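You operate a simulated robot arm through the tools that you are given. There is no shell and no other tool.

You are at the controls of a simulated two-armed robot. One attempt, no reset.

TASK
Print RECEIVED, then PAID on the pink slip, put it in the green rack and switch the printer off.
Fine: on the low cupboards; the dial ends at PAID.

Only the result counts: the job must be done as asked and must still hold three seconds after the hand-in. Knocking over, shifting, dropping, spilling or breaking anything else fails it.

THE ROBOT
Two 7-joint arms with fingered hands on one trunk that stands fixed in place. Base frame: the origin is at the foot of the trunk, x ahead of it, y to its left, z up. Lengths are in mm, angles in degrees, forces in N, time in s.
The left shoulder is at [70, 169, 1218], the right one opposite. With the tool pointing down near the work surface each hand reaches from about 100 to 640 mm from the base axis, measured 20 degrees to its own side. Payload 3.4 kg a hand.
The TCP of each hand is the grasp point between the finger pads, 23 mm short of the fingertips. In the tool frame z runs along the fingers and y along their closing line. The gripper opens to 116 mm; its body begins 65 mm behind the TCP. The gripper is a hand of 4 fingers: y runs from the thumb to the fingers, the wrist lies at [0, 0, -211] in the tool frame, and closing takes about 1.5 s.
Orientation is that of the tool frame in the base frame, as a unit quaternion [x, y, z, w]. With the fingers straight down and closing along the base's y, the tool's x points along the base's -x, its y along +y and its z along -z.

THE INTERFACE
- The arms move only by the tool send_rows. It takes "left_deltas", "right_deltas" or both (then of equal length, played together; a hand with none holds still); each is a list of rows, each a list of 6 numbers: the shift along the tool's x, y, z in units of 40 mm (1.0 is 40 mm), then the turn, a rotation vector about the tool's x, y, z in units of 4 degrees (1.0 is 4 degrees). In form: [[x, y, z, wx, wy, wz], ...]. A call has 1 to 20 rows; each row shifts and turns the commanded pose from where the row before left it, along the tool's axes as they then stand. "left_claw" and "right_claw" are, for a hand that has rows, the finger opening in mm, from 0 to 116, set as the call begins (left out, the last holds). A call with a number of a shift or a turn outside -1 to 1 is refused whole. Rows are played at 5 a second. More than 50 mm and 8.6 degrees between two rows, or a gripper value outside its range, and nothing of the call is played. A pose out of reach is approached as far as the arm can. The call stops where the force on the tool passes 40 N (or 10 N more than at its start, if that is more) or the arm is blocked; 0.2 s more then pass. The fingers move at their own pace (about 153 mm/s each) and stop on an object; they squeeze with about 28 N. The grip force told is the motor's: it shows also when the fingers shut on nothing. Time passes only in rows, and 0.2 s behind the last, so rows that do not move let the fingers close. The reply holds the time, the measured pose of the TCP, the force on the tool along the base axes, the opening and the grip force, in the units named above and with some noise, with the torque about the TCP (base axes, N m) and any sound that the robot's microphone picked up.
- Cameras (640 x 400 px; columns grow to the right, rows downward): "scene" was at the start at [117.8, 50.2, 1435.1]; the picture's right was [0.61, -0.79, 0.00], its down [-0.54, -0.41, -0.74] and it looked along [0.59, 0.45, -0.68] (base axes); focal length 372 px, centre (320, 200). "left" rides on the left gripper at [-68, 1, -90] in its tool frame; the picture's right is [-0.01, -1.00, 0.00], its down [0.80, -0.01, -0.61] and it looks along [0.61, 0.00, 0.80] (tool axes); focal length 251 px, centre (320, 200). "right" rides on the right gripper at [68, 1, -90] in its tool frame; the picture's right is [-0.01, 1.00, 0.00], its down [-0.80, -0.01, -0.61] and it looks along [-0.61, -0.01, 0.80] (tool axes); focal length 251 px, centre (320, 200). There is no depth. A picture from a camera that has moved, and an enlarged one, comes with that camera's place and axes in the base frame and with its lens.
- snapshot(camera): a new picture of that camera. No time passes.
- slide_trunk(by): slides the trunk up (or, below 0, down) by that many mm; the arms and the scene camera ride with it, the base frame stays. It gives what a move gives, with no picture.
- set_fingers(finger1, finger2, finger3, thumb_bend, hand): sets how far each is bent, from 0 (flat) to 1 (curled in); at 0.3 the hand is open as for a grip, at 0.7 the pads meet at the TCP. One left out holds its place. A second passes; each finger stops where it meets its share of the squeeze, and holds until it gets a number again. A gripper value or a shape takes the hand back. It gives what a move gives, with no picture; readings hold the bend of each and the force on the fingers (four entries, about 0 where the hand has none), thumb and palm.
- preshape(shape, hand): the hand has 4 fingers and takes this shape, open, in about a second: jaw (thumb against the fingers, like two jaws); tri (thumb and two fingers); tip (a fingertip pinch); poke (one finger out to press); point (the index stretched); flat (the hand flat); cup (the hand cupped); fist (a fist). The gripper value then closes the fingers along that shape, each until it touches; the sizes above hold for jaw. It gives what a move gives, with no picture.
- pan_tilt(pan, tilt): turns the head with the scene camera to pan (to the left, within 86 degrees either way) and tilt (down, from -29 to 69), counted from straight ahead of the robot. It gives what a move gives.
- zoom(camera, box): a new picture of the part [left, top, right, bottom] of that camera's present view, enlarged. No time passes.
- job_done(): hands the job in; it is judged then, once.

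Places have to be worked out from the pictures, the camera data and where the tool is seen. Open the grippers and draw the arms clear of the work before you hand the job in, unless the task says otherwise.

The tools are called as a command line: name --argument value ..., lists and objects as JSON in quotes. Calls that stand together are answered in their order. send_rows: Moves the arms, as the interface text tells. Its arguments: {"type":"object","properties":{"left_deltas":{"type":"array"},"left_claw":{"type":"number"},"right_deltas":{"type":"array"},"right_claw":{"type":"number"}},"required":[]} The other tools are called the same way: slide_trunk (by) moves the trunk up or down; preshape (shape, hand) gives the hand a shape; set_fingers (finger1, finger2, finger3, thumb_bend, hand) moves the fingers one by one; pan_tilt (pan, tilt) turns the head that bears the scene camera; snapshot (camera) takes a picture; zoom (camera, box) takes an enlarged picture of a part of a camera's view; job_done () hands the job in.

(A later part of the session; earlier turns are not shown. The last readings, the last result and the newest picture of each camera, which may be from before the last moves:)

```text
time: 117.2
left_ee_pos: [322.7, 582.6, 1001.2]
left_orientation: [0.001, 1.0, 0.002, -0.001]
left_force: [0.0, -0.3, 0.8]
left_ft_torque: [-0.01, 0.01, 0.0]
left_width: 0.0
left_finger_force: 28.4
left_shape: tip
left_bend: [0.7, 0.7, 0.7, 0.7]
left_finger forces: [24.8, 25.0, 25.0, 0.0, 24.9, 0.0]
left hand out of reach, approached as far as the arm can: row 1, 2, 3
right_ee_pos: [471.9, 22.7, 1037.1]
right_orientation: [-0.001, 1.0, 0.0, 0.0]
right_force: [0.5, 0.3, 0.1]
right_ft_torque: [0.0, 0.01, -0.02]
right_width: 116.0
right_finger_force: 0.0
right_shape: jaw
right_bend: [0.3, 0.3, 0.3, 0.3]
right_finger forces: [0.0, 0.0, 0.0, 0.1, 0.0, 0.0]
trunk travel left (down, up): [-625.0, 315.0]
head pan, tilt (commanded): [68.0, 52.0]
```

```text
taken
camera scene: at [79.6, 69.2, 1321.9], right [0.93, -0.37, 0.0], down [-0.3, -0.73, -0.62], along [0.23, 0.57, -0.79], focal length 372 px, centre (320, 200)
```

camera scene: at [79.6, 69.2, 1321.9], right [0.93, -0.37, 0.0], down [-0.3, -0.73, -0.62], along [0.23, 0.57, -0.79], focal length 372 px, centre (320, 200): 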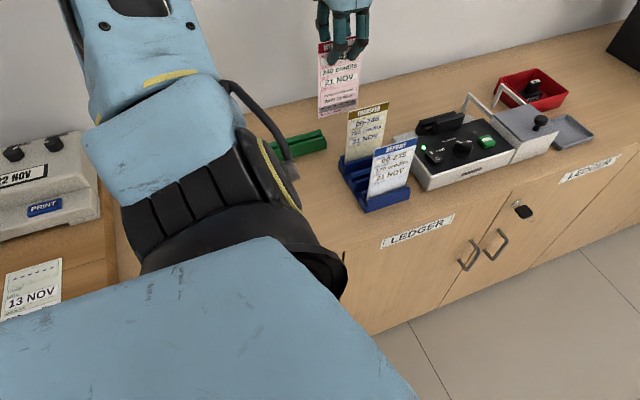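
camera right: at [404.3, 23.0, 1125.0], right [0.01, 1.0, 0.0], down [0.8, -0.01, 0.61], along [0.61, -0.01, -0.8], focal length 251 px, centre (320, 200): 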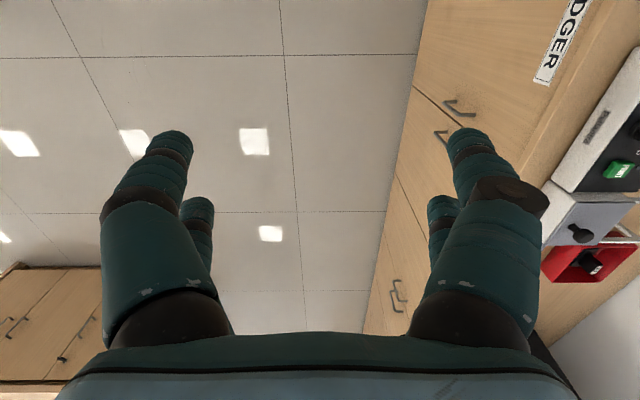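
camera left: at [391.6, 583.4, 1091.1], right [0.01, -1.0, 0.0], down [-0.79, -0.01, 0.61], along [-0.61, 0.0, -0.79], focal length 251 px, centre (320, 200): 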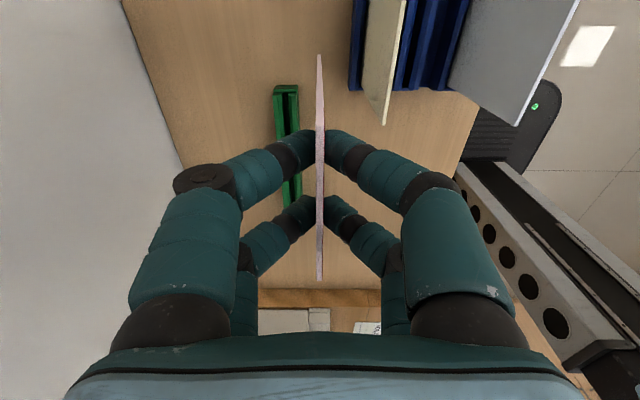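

The hand is at (323,583,1001), the rack just visible behind the fingers. I move further −x to about x=270 so that the rack's nearer (+x) groove is visible ahead of the fingers.

send_rows --left_deltas '[[0.65, 0, 0, 0, 0, 0], [0.65, 0, 0, 0, 0, 0], [0, 0, 0, 0, 0, 0], [0, 0, 0, 0, 0, 0]]'

snapshot --camera "left"

zoom --camera "left" --box '[250, 0, 370, 140]'

snapshot --camera "scene"

```text
time: 118.2
left_ee_pos: [270.8, 581.1, 1001.7]
left_orientation: [0.001, 1.0, 0.002, -0.001]
left_force: [-0.3, -0.7, -0.6]
left_ft_torque: [-0.03, 0.01, 0.02]
left_width: 0.1
left_finger_force: 27.6
left_shape: tip
left_bend: [0.7, 0.7, 0.7, 0.7]
left_finger forces: [24.8, 25.0, 25.0, 0.0, 25.0, 0.0]
right_ee_pos: [473.7, 22.6, 1037.7]
right_orientation: [0.001, 1.0, 0.0, 0.0]
right_force: [-0.5, 1.1, 0.0]
right_ft_torque: [-0.01, -0.04, 0.0]
right_width: 115.9
right_finger_force: 0.2
right_shape: jaw
right_bend: [0.3, 0.3, 0.3, 0.3]
right_finger forces: [0.1, 0.1, 0.0, 0.1, 0.1, 0.0]
trunk travel left (down, up): [-625.0, 315.0]
head pan, tilt (commanded): [68.0, 52.0]
```

```text
taken
camera left: at [340.5, 582.6, 1091.3], right [0.01, -1.0, 0.0], down [-0.79, -0.01, 0.61], along [-0.61, 0.0, -0.79], focal length 251 px, centre (320, 200)
```

left: 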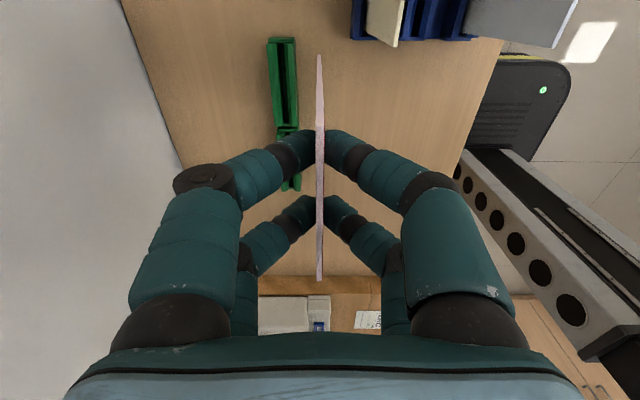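

```text
2.86 times, centred on (310, 70) of left
camera zoom: at [340.5, 582.6, 1091.3], right [0.01, -1.0, 0.0], down [-0.79, -0.01, 0.61], along [-0.61, 0.0, -0.79], focal length 718 px, centre (349, 571)
```

zoom: 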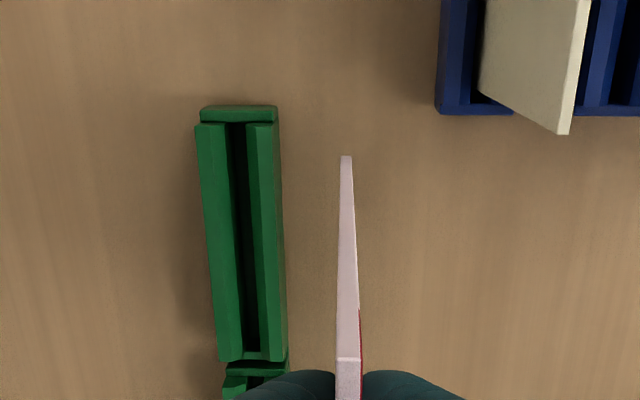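

```text
taken
camera scene: at [79.4, 69.2, 1321.9], right [0.93, -0.37, 0.0], down [-0.3, -0.73, -0.62], along [0.23, 0.57, -0.79], focal length 372 px, centre (320, 200)
```

scene: 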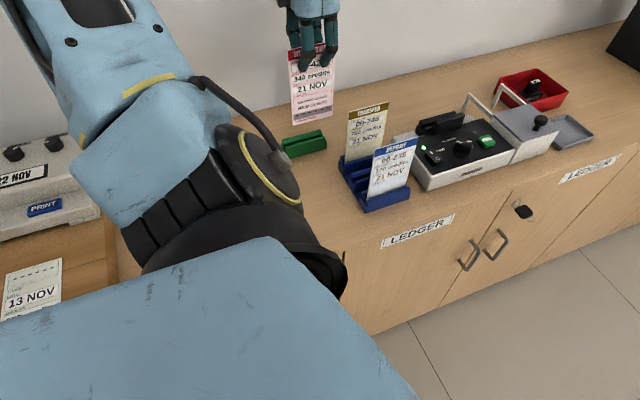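

A very good view of the rack's +x groove. I zoom the scene camera on the rack too, to fix its height.

zoom --camera "scene" --box '[270, 100, 350, 170]'

zoom --camera "left" --box '[265, 30, 315, 80]'

zoom --camera "left" --box '[265, 80, 325, 140]'

```text
5.71 times, centred on (310, 135) of scene
camera zoom: at [79.4, 69.2, 1321.9], right [0.93, -0.37, 0.0], down [-0.3, -0.73, -0.62], along [0.23, 0.57, -0.79], focal length 2124 px, centre (377, 571)
```

zoom: 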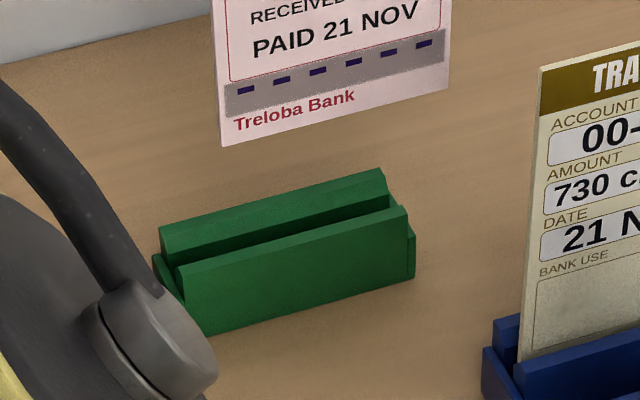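

```text
8.00 times, centred on (290, 55) of left
camera zoom: at [340.5, 582.6, 1091.3], right [0.01, -1.0, 0.0], down [-0.79, -0.01, 0.61], along [-0.61, 0.0, -0.79], focal length 2012 px, centre (560, 1360)
```

zoom: 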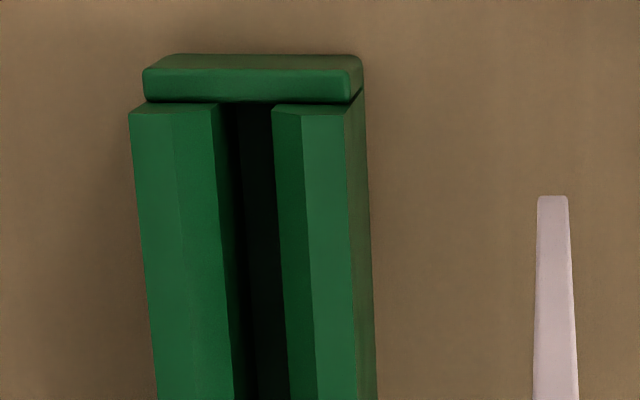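

```text
6.67 times, centred on (295, 110) of left
camera zoom: at [340.5, 582.6, 1091.3], right [0.01, -1.0, 0.0], down [-0.79, -0.01, 0.61], along [-0.61, 0.0, -0.79], focal length 1676 px, centre (487, 800)
```

zoom: 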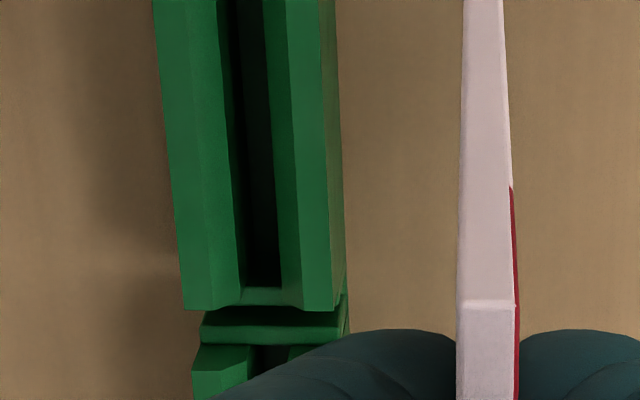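

The rack's +x groove runs parallel to x: centre y≈624.6, inner length x≈227–311, top z≈785. I move the slip over it (Δx −2.4, Δy +41.3 mm).

send_rows --left_deltas '[[0.03, 0.52, 0, 0, 0, 0], [0.03, 0.51, 0, 0, 0, 0], [0, 0, 0, 0, 0, 0], [0, 0, 0, 0, 0, 0]]'

zoom --camera "left" --box '[290, 25, 350, 80]'

zoom --camera "scene" --box '[260, 30, 370, 170]'

```text
time: 119.2
left_ee_pos: [270.5, 625.4, 1000.7]
left_orientation: [0.001, 1.0, 0.0, -0.002]
left_force: [0.4, 0.0, -0.1]
left_ft_torque: [-0.02, 0.02, 0.02]
left_width: 0.0
left_finger_force: 28.3
left_shape: tip
left_bend: [0.7, 0.7, 0.7, 0.7]
left_finger forces: [25.0, 25.0, 25.0, 0.1, 24.9, 0.0]
right_ee_pos: [472.3, 22.9, 1036.3]
right_orientation: [0.0, 1.0, 0.0, 0.0]
right_force: [0.6, 0.6, 0.1]
right_ft_torque: [-0.03, 0.05, 0.0]
right_width: 116.0
right_finger_force: 0.1
right_shape: jaw
right_bend: [0.3, 0.3, 0.3, 0.3]
right_finger forces: [0.0, 0.0, 0.1, 0.0, 0.1, 0.0]
trunk travel left (down, up): [-625.0, 315.0]
head pan, tilt (commanded): [68.0, 52.0]
```

```text
7.27 times, centred on (320, 52) of left
camera zoom: at [339.1, 625.5, 1091.1], right [0.01, -1.0, 0.0], down [-0.79, -0.01, 0.61], along [-0.61, 0.0, -0.79], focal length 1829 px, centre (320, 1273)
```

zoom: 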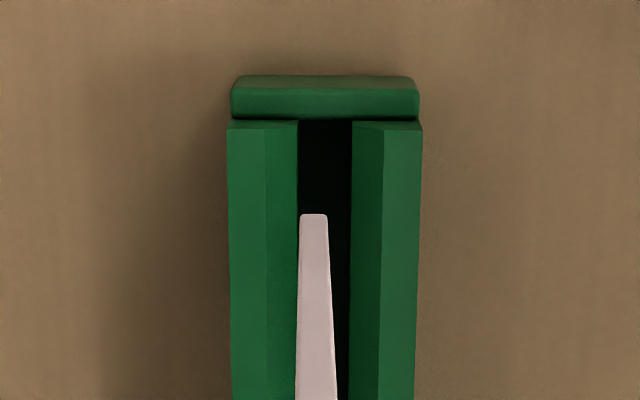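

```text
2.86 times, centred on (315, 100) of scene
camera zoom: at [79.8, 69.5, 1321.9], right [0.93, -0.37, 0.0], down [-0.3, -0.73, -0.62], along [0.23, 0.57, -0.79], focal length 1062 px, centre (334, 486)
```

zoom: 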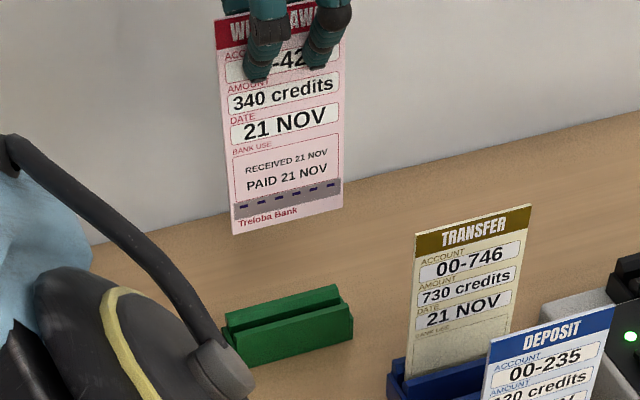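

Nearly aligned: −1.2 mm in y needed. I correct and lower the slip to just above the rack.

send_rows --left_deltas '[[0.01, -0.03, 0, 0, 0, 0], [0, 0, 0.4, 0, 0, 0], [0, 0, 0.4, 0, 0, 0], [0, 0, 0.4, 0, 0, 0], [0, 0, 0.3, 0, 0, 0], [0, 0, 0, 0, 0, 0], [0, 0, 0, 0, 0, 0]]'

zoom --camera "left" --box '[290, 25, 350, 80]'

zoom --camera "scene" --box '[260, 60, 370, 170]'

```text
time: 120.8
left_ee_pos: [267.7, 622.4, 940.9]
left_orientation: [0.001, 1.0, 0.002, -0.001]
left_force: [0.6, -0.8, -0.8]
left_ft_torque: [0.0, -0.01, 0.01]
left_width: 0.3
left_finger_force: 28.0
left_shape: tip
left_bend: [0.7, 0.7, 0.7, 0.7]
left_finger forces: [24.9, 24.9, 25.0, 0.0, 24.9, 0.1]
right_ee_pos: [473.2, 21.9, 1036.6]
right_orientation: [0.0, 1.0, 0.0, 0.0]
right_force: [-0.2, -0.5, -1.0]
right_ft_torque: [-0.01, 0.0, -0.01]
right_width: 115.7
right_finger_force: 0.0
right_shape: jaw
right_bend: [0.3, 0.3, 0.3, 0.3]
right_finger forces: [0.0, 0.0, 0.1, 0.0, 0.0, 0.0]
trunk travel left (down, up): [-625.0, 315.0]
head pan, tilt (commanded): [68.0, 52.0]
```

```text
7.27 times, centred on (320, 52) of left
camera zoom: at [338.0, 623.8, 1030.5], right [0.01, -1.0, 0.0], down [-0.79, -0.01, 0.61], along [-0.61, 0.0, -0.79], focal length 1829 px, centre (320, 1273)
```

zoom: 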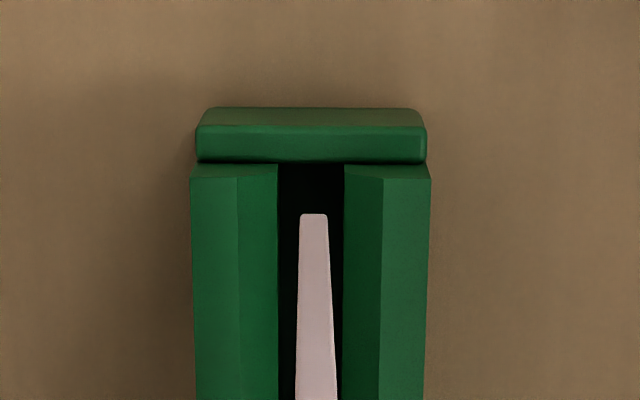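

```text
3.64 times, centred on (315, 115) of scene
camera zoom: at [79.8, 69.3, 1321.9], right [0.93, -0.37, 0.0], down [-0.3, -0.73, -0.62], along [0.23, 0.57, -0.79], focal length 1352 px, centre (338, 509)
```

zoom: 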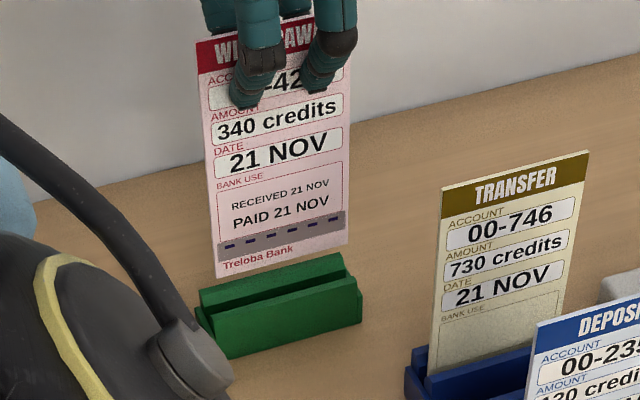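

Aligned within half a millimetre. I lower the slip into the groove in steps.

send_rows --left_deltas '[[-0.012, 0.01, 0.1, 0, 0, 0], [0, 0, 0.1, 0, 0, 0], [0, 0, 0.1, 0, 0, 0], [0, 0, 0.1, 0, 0, 0], [0, 0, 0.1, 0, 0, 0], [0, 0, 0.1, 0, 0, 0], [0, 0, 0, 0, 0, 0]]'

zoom --camera "left" --box '[290, 25, 350, 80]'

zoom --camera "scene" --box '[260, 60, 370, 170]'

```text
time: 122.4
left_ee_pos: [268.1, 623.4, 916.9]
left_orientation: [0.001, 1.0, 0.002, -0.001]
left_force: [0.1, -0.8, -0.9]
left_ft_torque: [0.0, 0.02, 0.03]
left_width: 0.1
left_finger_force: 27.9
left_shape: tip
left_bend: [0.7, 0.7, 0.7, 0.7]
left_finger forces: [24.9, 25.0, 25.0, 0.0, 24.9, 0.1]
right_ee_pos: [472.7, 21.6, 1036.5]
right_orientation: [0.0, 1.0, 0.0, -0.001]
right_force: [0.3, -0.1, -0.3]
right_ft_torque: [0.0, 0.03, -0.03]
right_width: 115.9
right_finger_force: 0.1
right_shape: jaw
right_bend: [0.3, 0.3, 0.3, 0.3]
right_finger forces: [0.1, 0.1, 0.0, 0.0, 0.1, 0.0]
trunk travel left (down, up): [-625.0, 315.0]
head pan, tilt (commanded): [68.0, 52.0]
```

```text
7.27 times, centred on (320, 52) of left
camera zoom: at [337.9, 623.8, 1007.1], right [0.01, -1.0, 0.0], down [-0.79, -0.01, 0.61], along [-0.61, 0.0, -0.79], focal length 1829 px, centre (320, 1273)
```

zoom: 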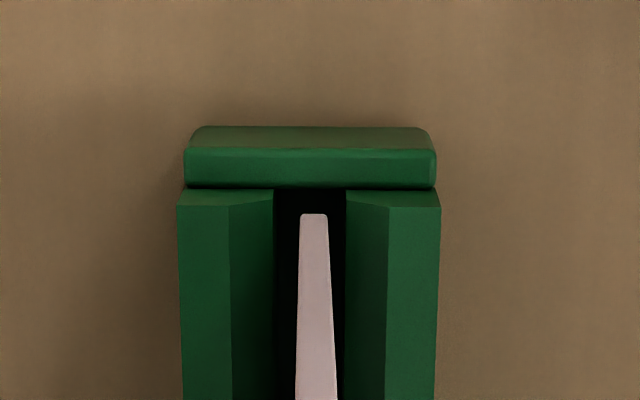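

```text
3.64 times, centred on (315, 115) of scene
camera zoom: at [79.8, 69.2, 1321.9], right [0.93, -0.37, 0.0], down [-0.3, -0.73, -0.62], along [0.23, 0.57, -0.79], focal length 1352 px, centre (338, 509)
```

zoom: 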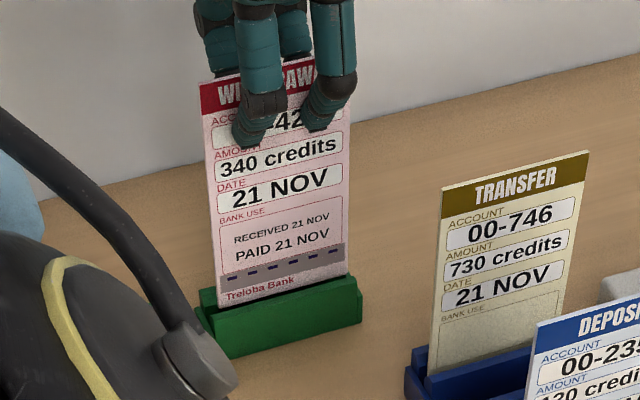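

The slip is in the groove with no contact. I continue lowering, watching the force.

send_rows --left_deltas '[[0, 0.01, 0.1, 0, 0, 0], [0, 0, 0.1, 0, 0, 0], [0, 0, 0.1, 0, 0, 0], [0, 0, 0, 0, 0, 0]]'

zoom --camera "left" --box '[290, 25, 350, 80]'

zoom --camera "scene" --box '[260, 60, 370, 170]'

```text
time: 123.4
left_ee_pos: [270.3, 623.4, 903.4]
left_orientation: [0.001, 1.0, 0.001, -0.001]
left_force: [1.2, 0.0, 0.9]
left_ft_torque: [0.0, 0.02, -0.02]
left_width: 0.2
left_finger_force: 27.6
left_shape: tip
left_bend: [0.7, 0.7, 0.7, 0.7]
left_finger forces: [24.9, 25.1, 25.0, 0.1, 25.0, 0.0]
right_ee_pos: [472.0, 22.4, 1036.1]
right_orientation: [-0.001, 1.0, 0.0, 0.0]
right_force: [0.3, 0.3, 1.0]
right_ft_torque: [0.02, 0.02, -0.01]
right_width: 116.2
right_finger_force: 0.1
right_shape: jaw
right_bend: [0.3, 0.3, 0.3, 0.3]
right_finger forces: [0.1, 0.0, 0.1, 0.0, 0.1, 0.0]
trunk travel left (down, up): [-625.0, 315.0]
head pan, tilt (commanded): [68.0, 52.0]
```

```text
7.27 times, centred on (320, 52) of left
camera zoom: at [339.0, 624.4, 994.9], right [0.01, -1.0, 0.0], down [-0.79, -0.01, 0.61], along [-0.61, 0.0, -0.79], focal length 1829 px, centre (320, 1273)
```

zoom: 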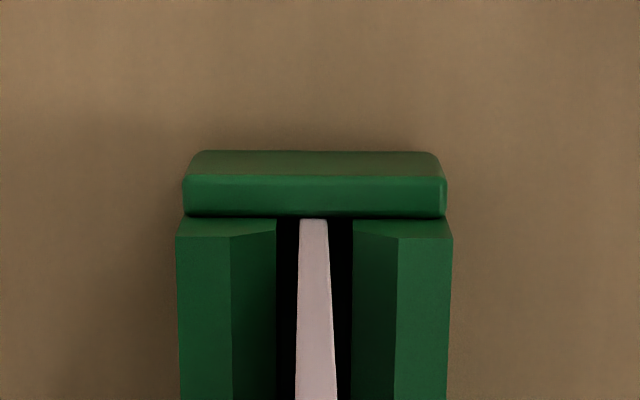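

```text
3.64 times, centred on (315, 115) of scene
camera zoom: at [79.8, 69.2, 1321.9], right [0.93, -0.37, 0.0], down [-0.3, -0.73, -0.62], along [0.23, 0.57, -0.79], focal length 1352 px, centre (338, 509)
```

zoom: 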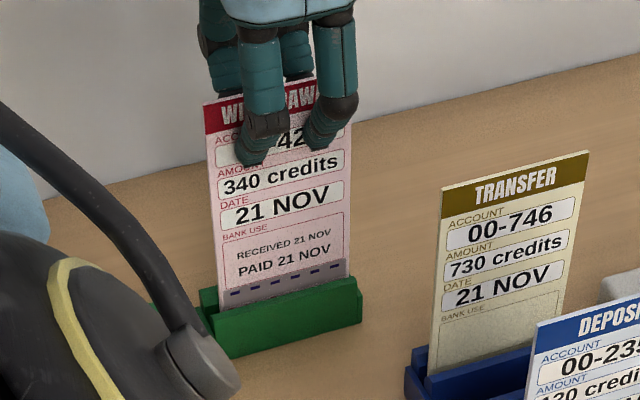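

Still free. I lower a bit more toward the groove floor.

send_rows --left_deltas '[[0, 0, 0.08, 0, 0, 0], [0, 0, 0.08, 0, 0, 0], [0, 0, 0, 0, 0, 0]]'

zoom --camera "scene" --box '[260, 60, 370, 170]'

```text
time: 124.2
left_ee_pos: [269.4, 623.1, 898.5]
left_orientation: [0.0, 1.0, 0.002, -0.002]
left_force: [0.4, -0.7, 0.0]
left_ft_torque: [0.0, 0.0, 0.04]
left_width: 0.0
left_finger_force: 28.1
left_shape: tip
left_bend: [0.7, 0.7, 0.7, 0.7]
left_finger forces: [25.0, 25.0, 25.0, 0.0, 25.0, 0.0]
right_ee_pos: [472.1, 22.9, 1036.0]
right_orientation: [0.001, 1.0, 0.0, 0.0]
right_force: [0.2, -0.8, -0.3]
right_ft_torque: [0.0, 0.01, -0.02]
right_width: 115.8
right_finger_force: 0.1
right_shape: jaw
right_bend: [0.3, 0.3, 0.3, 0.3]
right_finger forces: [0.0, 0.0, 0.1, 0.1, 0.0, 0.0]
trunk travel left (down, up): [-625.0, 315.0]
head pan, tilt (commanded): [68.0, 52.0]
```

```text
3.64 times, centred on (315, 115) of scene
camera zoom: at [79.8, 69.2, 1321.9], right [0.93, -0.37, 0.0], down [-0.3, -0.73, -0.62], along [0.23, 0.57, -0.79], focal length 1352 px, centre (338, 509)
```

zoom: 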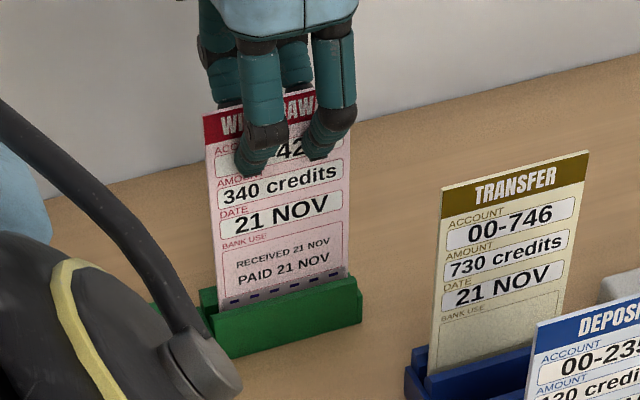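

No contact yet at ~761; two more small steps.

send_rows --left_deltas '[[0, 0, 0.05, 0, 0, 0], [0, 0, 0.05, 0, 0, 0], [0, 0, 0, 0, 0, 0]]'

```text
time: 125.0
left_ee_pos: [269.4, 623.7, 894.8]
left_orientation: [0.001, 1.0, 0.002, -0.001]
left_force: [-0.5, 0.2, 0.1]
left_ft_torque: [0.0, 0.04, 0.02]
left_width: 0.0
left_finger_force: 28.3
left_shape: tip
left_bend: [0.7, 0.7, 0.7, 0.7]
left_finger forces: [24.9, 25.0, 25.0, 0.0, 24.8, 0.0]
right_ee_pos: [472.5, 23.1, 1036.3]
right_orientation: [0.0, 1.0, 0.0, 0.0]
right_force: [0.7, -0.2, 0.1]
right_ft_torque: [-0.03, 0.02, -0.01]
right_width: 116.1
right_finger_force: 0.1
right_shape: jaw
right_bend: [0.3, 0.3, 0.3, 0.3]
right_finger forces: [0.1, 0.0, 0.0, 0.0, 0.0, 0.0]
trunk travel left (down, up): [-625.0, 315.0]
head pan, tilt (commanded): [68.0, 52.0]
```

Still unloaded; continue with tiny steps until touch.

send_rows --left_deltas '[[0, 0, 0.05, 0, 0, 0], [0, 0, 0.04, 0, 0, 0], [0, 0, 0, 0, 0, 0]]'

zoom --camera "scene" --box '[260, 60, 370, 170]'

zoom --camera "left" --box '[270, 20, 370, 150]'

```text
time: 125.8
left_ee_pos: [268.8, 623.9, 890.4]
left_orientation: [0.001, 1.0, 0.002, 0.0]
left_force: [-0.2, 0.4, 0.5]
left_ft_torque: [0.02, -0.03, -0.01]
left_width: 0.0
left_finger_force: 27.5
left_shape: tip
left_bend: [0.7, 0.7, 0.7, 0.7]
left_finger forces: [25.1, 25.0, 25.0, 0.0, 25.1, 0.0]
right_ee_pos: [472.2, 22.0, 1036.2]
right_orientation: [0.001, 1.0, 0.0, -0.001]
right_force: [0.3, -0.7, 0.5]
right_ft_torque: [-0.01, 0.01, -0.01]
right_width: 115.9
right_finger_force: 0.0
right_shape: jaw
right_bend: [0.3, 0.3, 0.3, 0.3]
right_finger forces: [0.1, 0.1, 0.1, 0.0, 0.0, 0.1]
trunk travel left (down, up): [-625.0, 315.0]
head pan, tilt (commanded): [68.0, 52.0]
```

```text
3.64 times, centred on (315, 115) of scene
camera zoom: at [79.7, 69.1, 1321.9], right [0.93, -0.37, 0.0], down [-0.3, -0.73, -0.62], along [0.23, 0.57, -0.79], focal length 1352 px, centre (338, 509)
```

zoom: 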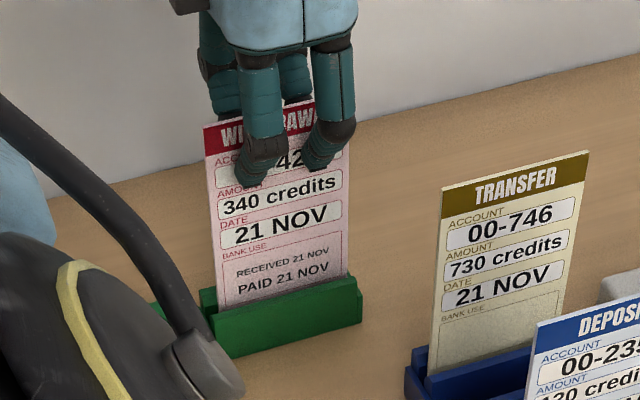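

```text
3.08 times, centred on (320, 85) of left
camera zoom: at [338.1, 625.1, 981.2], right [0.01, -1.0, 0.0], down [-0.79, -0.01, 0.61], along [-0.61, 0.0, -0.79], focal length 774 px, centre (320, 554)
```

zoom: 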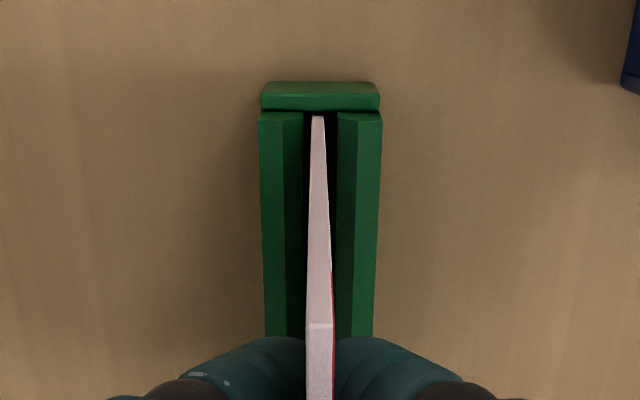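

Still no touch; a few more 2 mm steps.

send_rows --left_deltas '[[0, 0, 0.05, 0, 0, 0], [0, 0, 0.05, 0, 0, 0], [0, 0, 0, 0, 0, 0]]'

```text
time: 126.6
left_ee_pos: [266.8, 622.2, 889.6]
left_orientation: [0.001, 1.0, 0.004, 0.0]
left_force: [3.3, 0.1, 21.4]
left_ft_torque: [0.06, -0.05, 0.0]
left_width: 0.3
left_finger_force: 27.8
left_shape: tip
left_bend: [0.7, 0.7, 0.7, 0.7]
left_finger forces: [29.0, 29.0, 28.8, 0.1, 28.6, 0.1]
right_ee_pos: [471.8, 19.1, 1036.2]
right_orientation: [0.0, 1.0, 0.002, 0.0]
right_force: [0.5, 0.2, 0.4]
right_ft_torque: [-0.01, 0.0, -0.02]
right_width: 115.9
right_finger_force: 0.1
right_shape: jaw
right_bend: [0.3, 0.3, 0.3, 0.3]
right_finger forces: [0.0, 0.1, 0.0, 0.0, 0.0, 0.1]
trunk travel left (down, up): [-625.0, 315.0]
head pan, tilt (commanded): [68.0, 52.0]
```

Touched the groove floor (21 N). I ease up about 3.5 mm to unload, then release.

send_rows --left_deltas '[[0, 0, -0.05, 0, 0, 0], [0, 0, -0.04, 0, 0, 0], [0, 0, 0, 0, 0, 0], [0, 0, 0, 0, 0, 0]]'

send_rows --left_deltas '[[0, 0, 0, 0, 0, 0], [0, 0, 0, 0, 0, 0], [0, 0, 0, 0, 0, 0]]' --left_claw 34

zoom --camera "scene" --box '[260, 60, 370, 170]'

snapshot --camera "left"

```text
time: 127.6
left_ee_pos: [268.7, 622.8, 889.9]
left_orientation: [0.001, 1.0, 0.002, -0.002]
left_force: [0.8, 0.4, 3.8]
left_ft_torque: [0.03, -0.06, 0.01]
left_width: 0.2
left_finger_force: 27.9
left_shape: tip
left_bend: [0.7, 0.7, 0.7, 0.7]
left_finger forces: [27.4, 27.0, 27.1, 0.0, 27.2, 0.1]
right_ee_pos: [473.9, 22.5, 1036.3]
right_orientation: [0.0, 1.0, -0.001, 0.0]
right_force: [-0.1, -0.2, 0.4]
right_ft_torque: [-0.01, 0.02, 0.0]
right_width: 115.6
right_finger_force: 0.1
right_shape: jaw
right_bend: [0.3, 0.3, 0.3, 0.3]
right_finger forces: [0.0, 0.1, 0.0, 0.0, 0.1, 0.0]
trunk travel left (down, up): [-625.0, 315.0]
head pan, tilt (commanded): [68.0, 52.0]
```

```text
time: 128.4
left_ee_pos: [268.3, 623.8, 890.8]
left_orientation: [0.002, 1.0, 0.002, -0.001]
left_force: [-0.3, -0.2, -0.3]
left_ft_torque: [0.01, -0.02, 0.02]
left_width: 33.6
left_finger_force: 0.0
left_shape: tip
left_bend: [0.73, 0.73, 0.73, 0.77]
left_finger forces: [0.1, 0.0, 0.0, 0.1, 0.1, 0.0]
right_ee_pos: [473.4, 23.0, 1036.4]
right_orientation: [0.001, 1.0, 0.0, 0.0]
right_force: [-0.2, -0.1, 0.2]
right_ft_torque: [0.0, 0.02, -0.02]
right_width: 115.8
right_finger_force: 0.1
right_shape: jaw
right_bend: [0.3, 0.3, 0.3, 0.3]
right_finger forces: [0.0, 0.0, 0.0, 0.0, 0.0, 0.0]
trunk travel left (down, up): [-625.0, 315.0]
head pan, tilt (commanded): [68.0, 52.0]
```

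```text
3.64 times, centred on (315, 115) of scene
camera zoom: at [79.8, 69.2, 1321.9], right [0.93, -0.37, 0.0], down [-0.3, -0.73, -0.62], along [0.23, 0.57, -0.79], focal length 1352 px, centre (338, 509)
```

zoom: 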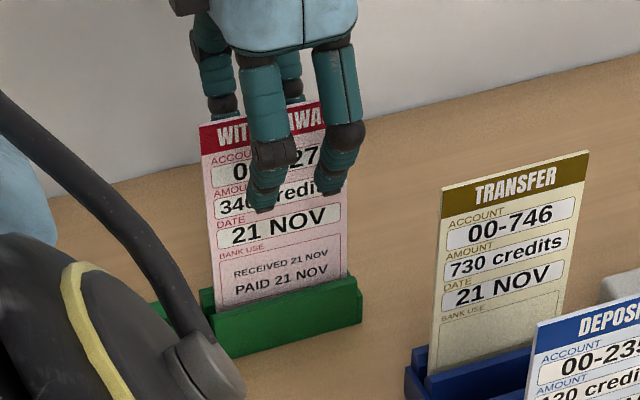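

```text
taken
camera left: at [337.8, 624.7, 980.7], right [0.01, -1.0, 0.0], down [-0.79, -0.01, 0.61], along [-0.61, 0.0, -0.79], focal length 251 px, centre (320, 200)
```

left: 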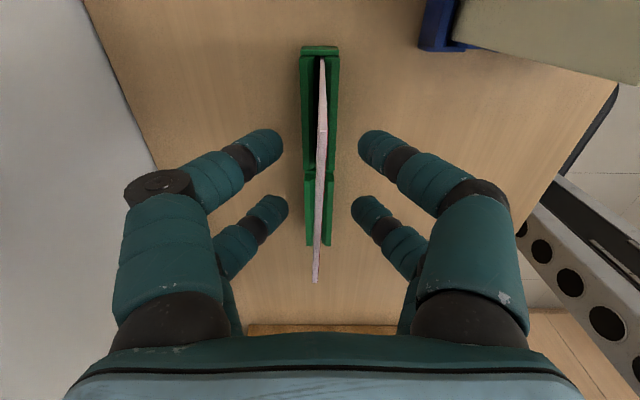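

The slip stands in the rack. I raise the hand straight up, clear of it.

send_rows --left_deltas '[[0, 0, -0.25, 0, 0, 0], [0, 0, -0.4, 0, 0, 0], [0, 0, -0.5, 0, 0, 0], [0, 0, -0.6, 0, 0, 0], [0, 0, -0.6, 0, 0, 0], [0, 0, 0, 0, 0, 0]]'

snapshot --camera "left"

zoom --camera "scene" --box '[240, 60, 370, 190]'

```text
time: 129.8
left_ee_pos: [267.4, 623.8, 983.5]
left_orientation: [0.002, 1.0, 0.002, -0.001]
left_force: [0.3, 0.7, -0.5]
left_ft_torque: [-0.02, -0.02, 0.01]
left_width: 33.9
left_finger_force: 0.1
left_shape: tip
left_bend: [0.73, 0.73, 0.73, 0.77]
left_finger forces: [0.1, 0.1, 0.0, 0.1, 0.0, 0.1]
right_ee_pos: [472.9, 23.8, 1037.7]
right_orientation: [0.0, 1.0, -0.001, 0.0]
right_force: [-0.7, -0.4, -0.2]
right_ft_torque: [0.02, -0.02, -0.01]
right_width: 115.9
right_finger_force: 0.1
right_shape: jaw
right_bend: [0.3, 0.3, 0.3, 0.3]
right_finger forces: [0.0, 0.0, 0.0, 0.0, 0.1, 0.1]
trunk travel left (down, up): [-625.0, 315.0]
head pan, tilt (commanded): [68.0, 52.0]
```

```text
taken
camera left: at [337.9, 625.0, 1074.9], right [0.01, -1.0, 0.0], down [-0.79, -0.01, 0.61], along [-0.61, 0.0, -0.79], focal length 251 px, centre (320, 200)
```

left: 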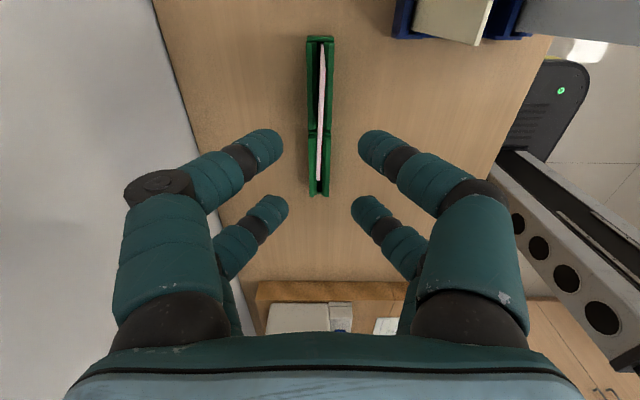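

```text
3.08 times, centred on (305, 125) of scene
camera zoom: at [80.0, 69.4, 1321.9], right [0.93, -0.37, 0.0], down [-0.3, -0.73, -0.62], along [0.23, 0.57, -0.79], focal length 1144 px, centre (366, 431)
```

zoom: 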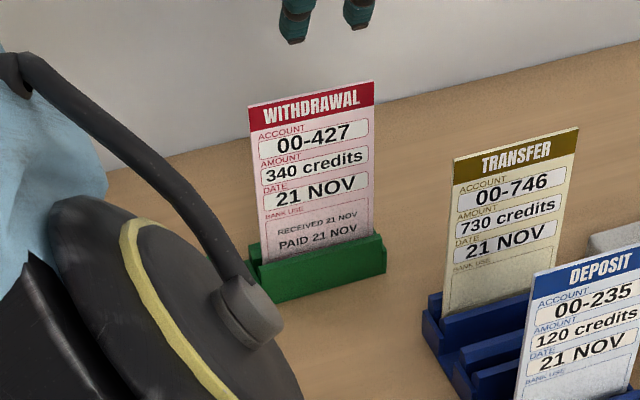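

The slip is upright in the green rack with both prints. Now I go to switch the printer off: closing the fingers and moving above the rocker at a safe height.

send_rows --left_deltas '[[0, 0, -0.2, 0, 0, 0], [-0.5, -0.5, 0, 0, 0, 0], [-0.8, -0.8, 0, 0, 0, 0], [-0.8, -0.8, 0, 0, 0, 0], [-0.8, -0.8, 0, 0, 0, 0], [-0.8, -0.8, 0, 0, 0, 0], [-0.65, -0.65, 0, 0, 0, 0], [-0.35, -0.3, 0, 0, 0, 0], [0, 0, 0, 0, 0, 0], [0, 0, 0, 0, 0, 0]]' --left_claw 0

snapshot --camera "left"

snapshot --camera "scene"

```text
time: 132.0
left_ee_pos: [458.4, 436.6, 992.0]
left_orientation: [0.001, 1.0, 0.001, 0.0]
left_force: [-1.0, 0.2, -0.3]
left_ft_torque: [-0.01, -0.02, 0.0]
left_width: 0.1
left_finger_force: 28.3
left_shape: tip
left_bend: [0.62, 0.62, 0.62, 0.62]
left_finger forces: [0.0, 0.0, 0.1, 0.1, 0.0, 0.0]
right_ee_pos: [473.0, 22.1, 1036.7]
right_orientation: [-0.001, 1.0, 0.0, -0.001]
right_force: [-0.7, 0.5, -0.1]
right_ft_torque: [0.0, 0.0, 0.0]
right_width: 116.1
right_finger_force: 0.0
right_shape: jaw
right_bend: [0.3, 0.3, 0.3, 0.3]
right_finger forces: [0.0, 0.1, 0.0, 0.0, 0.0, 0.0]
trunk travel left (down, up): [-625.0, 315.0]
head pan, tilt (commanded): [68.0, 52.0]
```

```text
taken
camera left: at [528.3, 437.3, 1082.0], right [0.01, -1.0, 0.0], down [-0.79, -0.01, 0.61], along [-0.61, 0.0, -0.79], focal length 251 px, centre (320, 200)
```

left: 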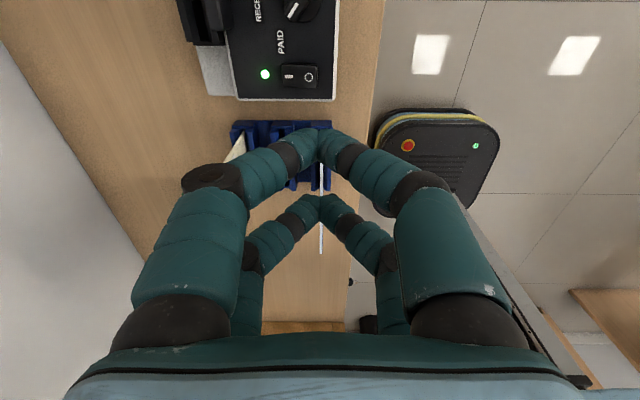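

```text
taken
camera scene: at [80.0, 69.0, 1321.9], right [0.93, -0.37, 0.0], down [-0.3, -0.73, -0.62], along [0.23, 0.57, -0.79], focal length 372 px, centre (320, 200)
```

scene: 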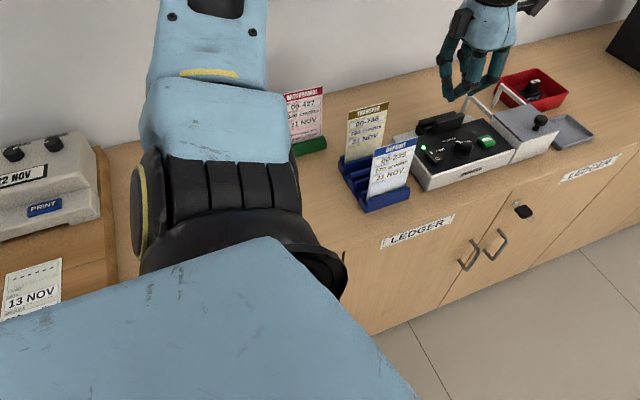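

I'm above the switch; the "O" end is around y≈440–448. I tilt the hand 8° so the pressing pair is lowest and the palm stays well away from the slips, then descend to z≈860.

send_rows --left_deltas '[[0, 0, 0, 0, 1, 0], [0, 0, 0, 0, 1, 0], [-0.0656, 0, 0.467, 0, 0, 0], [-0.0656, 0, 0.467, 0, 0, 0], [-0.0656, 0, 0.467, 0, 0, 0], [-0.0656, 0, 0.467, 0, 0, 0], [-0.0656, 0, 0.467, 0, 0, 0], [-0.0656, 0, 0.467, 0, 0, 0], [-0.0656, 0, 0.467, 0, 0, 0], [0, 0, 0, 0, 0, 0]]'

snapshot --camera "left"

zoom --camera "left" --box '[240, 60, 400, 180]'

zoom --camera "scene" --box '[360, 70, 500, 210]'

```text
time: 134.2
left_ee_pos: [455.2, 436.8, 858.2]
left_orientation: [0.001, 0.997, 0.002, -0.071]
left_force: [0.4, 1.1, 0.0]
left_ft_torque: [-0.01, 0.0, -0.01]
left_width: 0.0
left_finger_force: 28.1
left_shape: tip
left_bend: [0.62, 0.62, 0.62, 0.62]
left_finger forces: [0.0, 0.0, 0.0, 0.0, 0.0, 0.0]
right_ee_pos: [472.7, 23.0, 1035.7]
right_orientation: [0.0, 1.0, 0.0, 0.0]
right_force: [1.0, 0.1, -0.6]
right_ft_torque: [-0.02, 0.0, 0.0]
right_width: 115.8
right_finger_force: 0.1
right_shape: jaw
right_bend: [0.3, 0.3, 0.3, 0.3]
right_finger forces: [0.0, 0.0, 0.0, 0.1, 0.1, 0.1]
trunk travel left (down, up): [-625.0, 315.0]
head pan, tilt (commanded): [68.0, 52.0]
```

```text
taken
camera left: at [537.0, 437.8, 939.0], right [0.01, -1.0, 0.0], down [-0.7, -0.01, 0.71], along [-0.71, 0.0, -0.7], focal length 251 px, centre (320, 200)
```

left: 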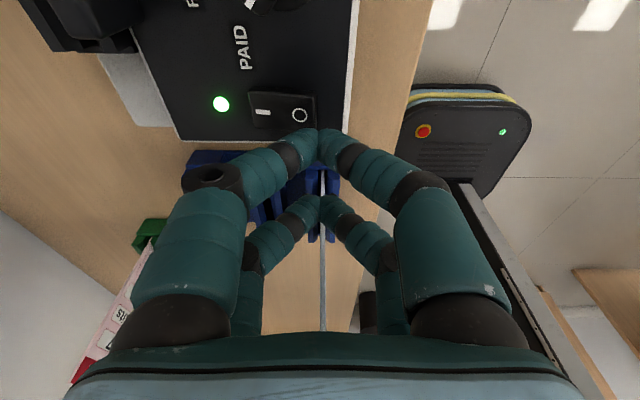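

```text
3.33 times, centred on (320, 120) of left
camera zoom: at [537.0, 437.8, 939.0], right [0.01, -1.0, 0.0], down [-0.7, -0.01, 0.71], along [-0.71, 0.0, -0.7], focal length 838 px, centre (320, 467)
```

zoom: 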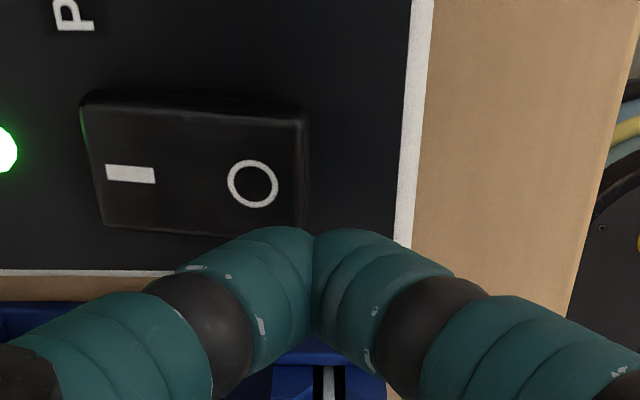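

```text
2.86 times, centred on (430, 140) of scene
camera zoom: at [79.6, 69.0, 1321.9], right [0.93, -0.37, 0.0], down [-0.3, -0.73, -0.62], along [0.23, 0.57, -0.79], focal length 1062 px, centre (6, 371)
```

zoom: 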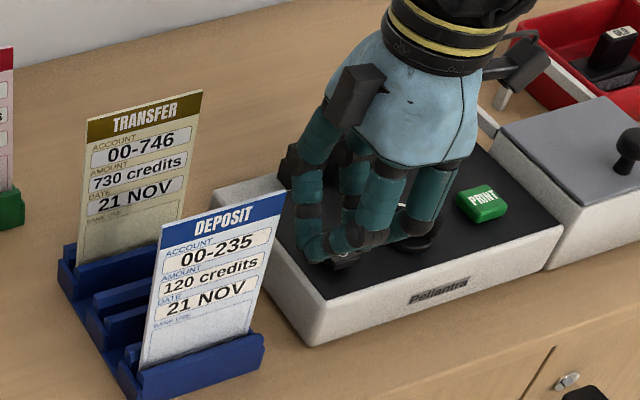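

The +y finger of the near pair is lined up with the "O" end. I descend and then press in small steps.

send_rows --left_deltas '[[-0.046, 0, 0.15, 0, 0, 0], [-0.046, 0, 0.15, 0, 0, 0], [0, 0, 0, 0, 0, 0]]'

zoom --camera "left" --box '[240, 60, 400, 180]'

zoom --camera "scene" --box '[400, 100, 490, 190]'

```text
time: 135.0
left_ee_pos: [457.4, 436.6, 846.7]
left_orientation: [0.001, 0.997, 0.001, -0.071]
left_force: [-0.2, -0.6, 0.0]
left_ft_torque: [0.02, 0.01, 0.01]
left_width: 0.0
left_finger_force: 28.3
left_shape: tip
left_bend: [0.62, 0.62, 0.62, 0.62]
left_finger forces: [0.0, 0.0, 0.1, 0.0, 0.0, 0.0]
right_ee_pos: [473.4, 22.4, 1036.3]
right_orientation: [-0.001, 1.0, -0.001, 0.0]
right_force: [0.0, -0.4, 0.3]
right_ft_torque: [-0.04, -0.02, -0.04]
right_width: 116.0
right_finger_force: 0.1
right_shape: jaw
right_bend: [0.3, 0.3, 0.3, 0.3]
right_finger forces: [0.0, 0.0, 0.0, 0.1, 0.0, 0.0]
trunk travel left (down, up): [-625.0, 315.0]
head pan, tilt (commanded): [68.0, 52.0]
```

```text
3.33 times, centred on (320, 120) of left
camera zoom: at [539.1, 438.3, 926.6], right [0.01, -1.0, 0.0], down [-0.7, -0.01, 0.71], along [-0.71, 0.0, -0.7], focal length 838 px, centre (320, 467)
```

zoom: 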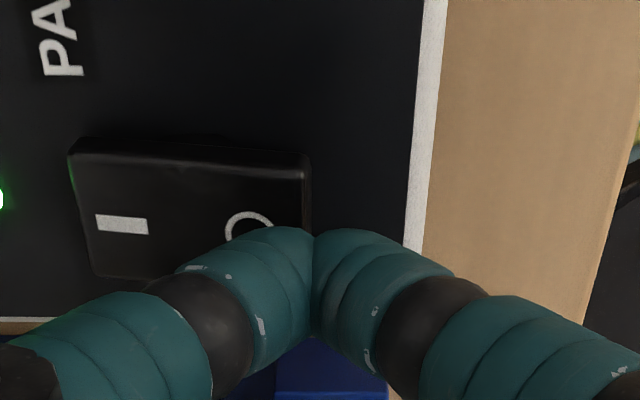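

```text
4.44 times, centred on (445, 145) of scene
camera zoom: at [79.8, 69.2, 1321.9], right [0.93, -0.37, 0.0], down [-0.3, -0.73, -0.62], along [0.23, 0.57, -0.79], focal length 1652 px, centre (-236, 444)
```

zoom: 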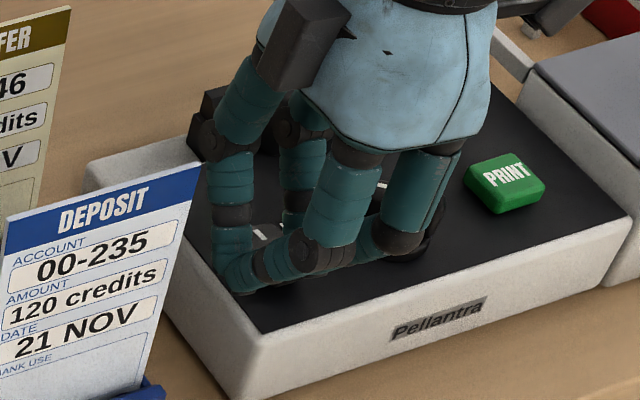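

Well placed. I press down in 2.5 mm steps.

send_rows --left_deltas '[[-0.0087, 0, 0.062, 0, 0, 0], [-0.0087, 0, 0.062, 0, 0, 0], [-0.0087, 0, 0.062, 0, 0, 0], [0, 0, 0, 0, 0, 0]]'

zoom --camera "left" --box '[200, 60, 400, 180]'

```text
time: 136.0
left_ee_pos: [457.5, 438.9, 839.4]
left_orientation: [0.001, 0.997, 0.001, -0.071]
left_force: [0.4, -0.2, 1.0]
left_ft_torque: [0.0, 0.01, 0.01]
left_width: 0.0
left_finger_force: 28.1
left_shape: tip
left_bend: [0.62, 0.62, 0.62, 0.62]
left_finger forces: [0.0, 0.0, 0.1, 0.0, 0.0, 0.0]
right_ee_pos: [472.2, 22.2, 1036.4]
right_orientation: [0.001, 1.0, 0.001, 0.0]
right_force: [-0.2, -0.2, -0.6]
right_ft_torque: [0.01, 0.0, 0.01]
right_width: 116.0
right_finger_force: 0.0
right_shape: jaw
right_bend: [0.3, 0.3, 0.3, 0.3]
right_finger forces: [0.1, 0.0, 0.1, 0.0, 0.0, 0.1]
trunk travel left (down, up): [-625.0, 315.0]
head pan, tilt (commanded): [68.0, 52.0]
```

```text
3.20 times, centred on (300, 120) of left
camera zoom: at [539.3, 438.4, 919.9], right [0.01, -1.0, 0.0], down [-0.7, -0.01, 0.71], along [-0.71, 0.0, -0.7], focal length 805 px, centre (384, 456)
```

zoom: 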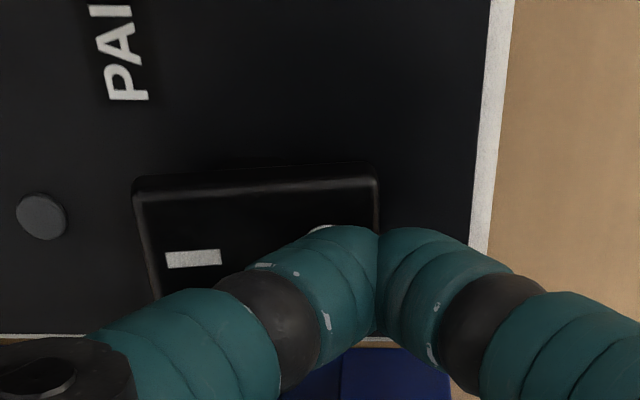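

The lamp has gone dark — the printer is off. I lift straight up and confirm.

send_rows --left_deltas '[[0.02, 0, -0.15, 0, 0, 0], [0.05, 0, -0.35, 0, 0, 0], [0.07, 0, -0.5, 0, 0, 0], [0.07, 0, -0.5, 0, 0, 0], [0.1, 0, -0.7, 0, 0, 0], [0.1, 0, -0.7, 0, 0, 0], [0.1, 0, -0.7, 0, 0, 0], [0, 0, 0, 0, 0, 0]]'

snapshot --camera "scene"

zoom --camera "scene" --box '[400, 90, 520, 200]'

snapshot --camera "left"

```text
time: 137.8
left_ee_pos: [457.1, 438.2, 987.1]
left_orientation: [0.001, 0.998, 0.002, -0.07]
left_force: [-0.8, 0.0, -0.2]
left_ft_torque: [0.01, 0.01, 0.02]
left_width: 0.1
left_finger_force: 28.2
left_shape: tip
left_bend: [0.62, 0.62, 0.62, 0.62]
left_finger forces: [0.0, 0.0, 0.1, 0.1, 0.0, 0.1]
right_ee_pos: [471.5, 22.6, 1036.3]
right_orientation: [0.0, 1.0, 0.0, 0.0]
right_force: [0.2, 0.0, -0.7]
right_ft_torque: [0.02, 0.01, -0.01]
right_width: 115.8
right_finger_force: 0.1
right_shape: jaw
right_bend: [0.3, 0.3, 0.3, 0.3]
right_finger forces: [0.0, 0.1, 0.1, 0.1, 0.0, 0.0]
trunk travel left (down, up): [-625.0, 315.0]
head pan, tilt (commanded): [68.0, 52.0]
```

```text
taken
camera scene: at [80.1, 69.4, 1321.9], right [0.93, -0.37, 0.0], down [-0.3, -0.73, -0.62], along [0.23, 0.57, -0.79], focal length 372 px, centre (320, 200)
```

scene: 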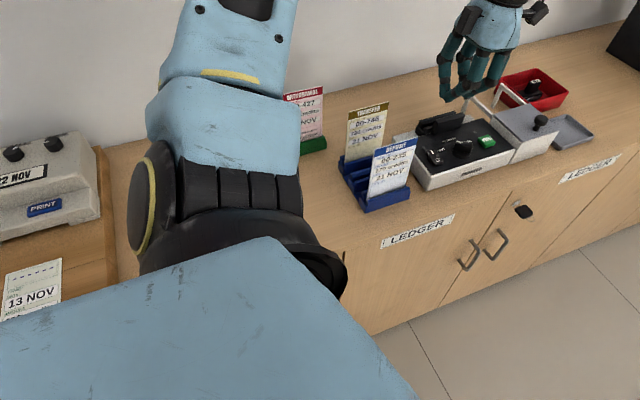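

```text
3.64 times, centred on (460, 145) of scene
camera zoom: at [80.1, 69.4, 1321.9], right [0.93, -0.37, 0.0], down [-0.3, -0.73, -0.62], along [0.23, 0.57, -0.79], focal length 1352 px, centre (-189, 400)
```

zoom: 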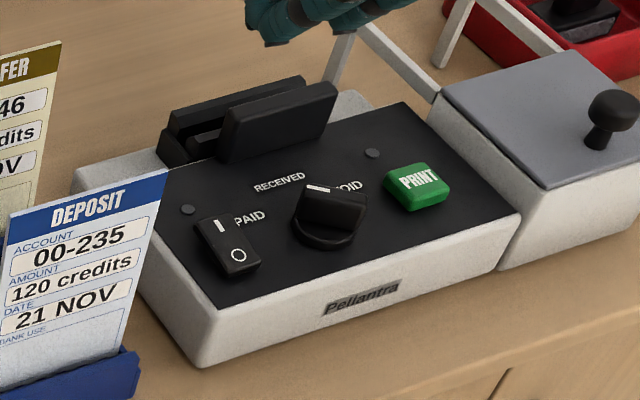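

```text
taken
camera left: at [538.2, 439.1, 1067.7], right [0.01, -1.0, 0.0], down [-0.7, -0.01, 0.71], along [-0.71, 0.0, -0.7], focal length 251 px, centre (320, 200)
```

left: 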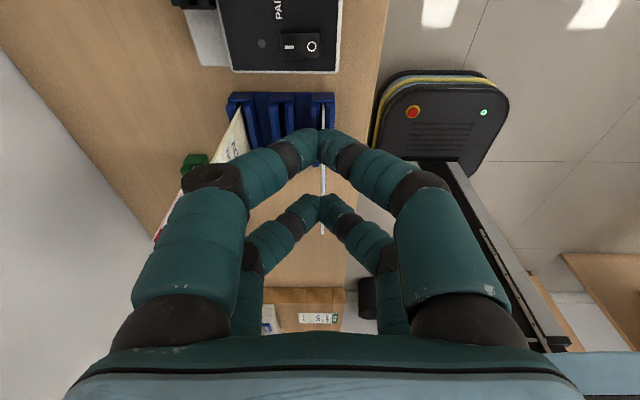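

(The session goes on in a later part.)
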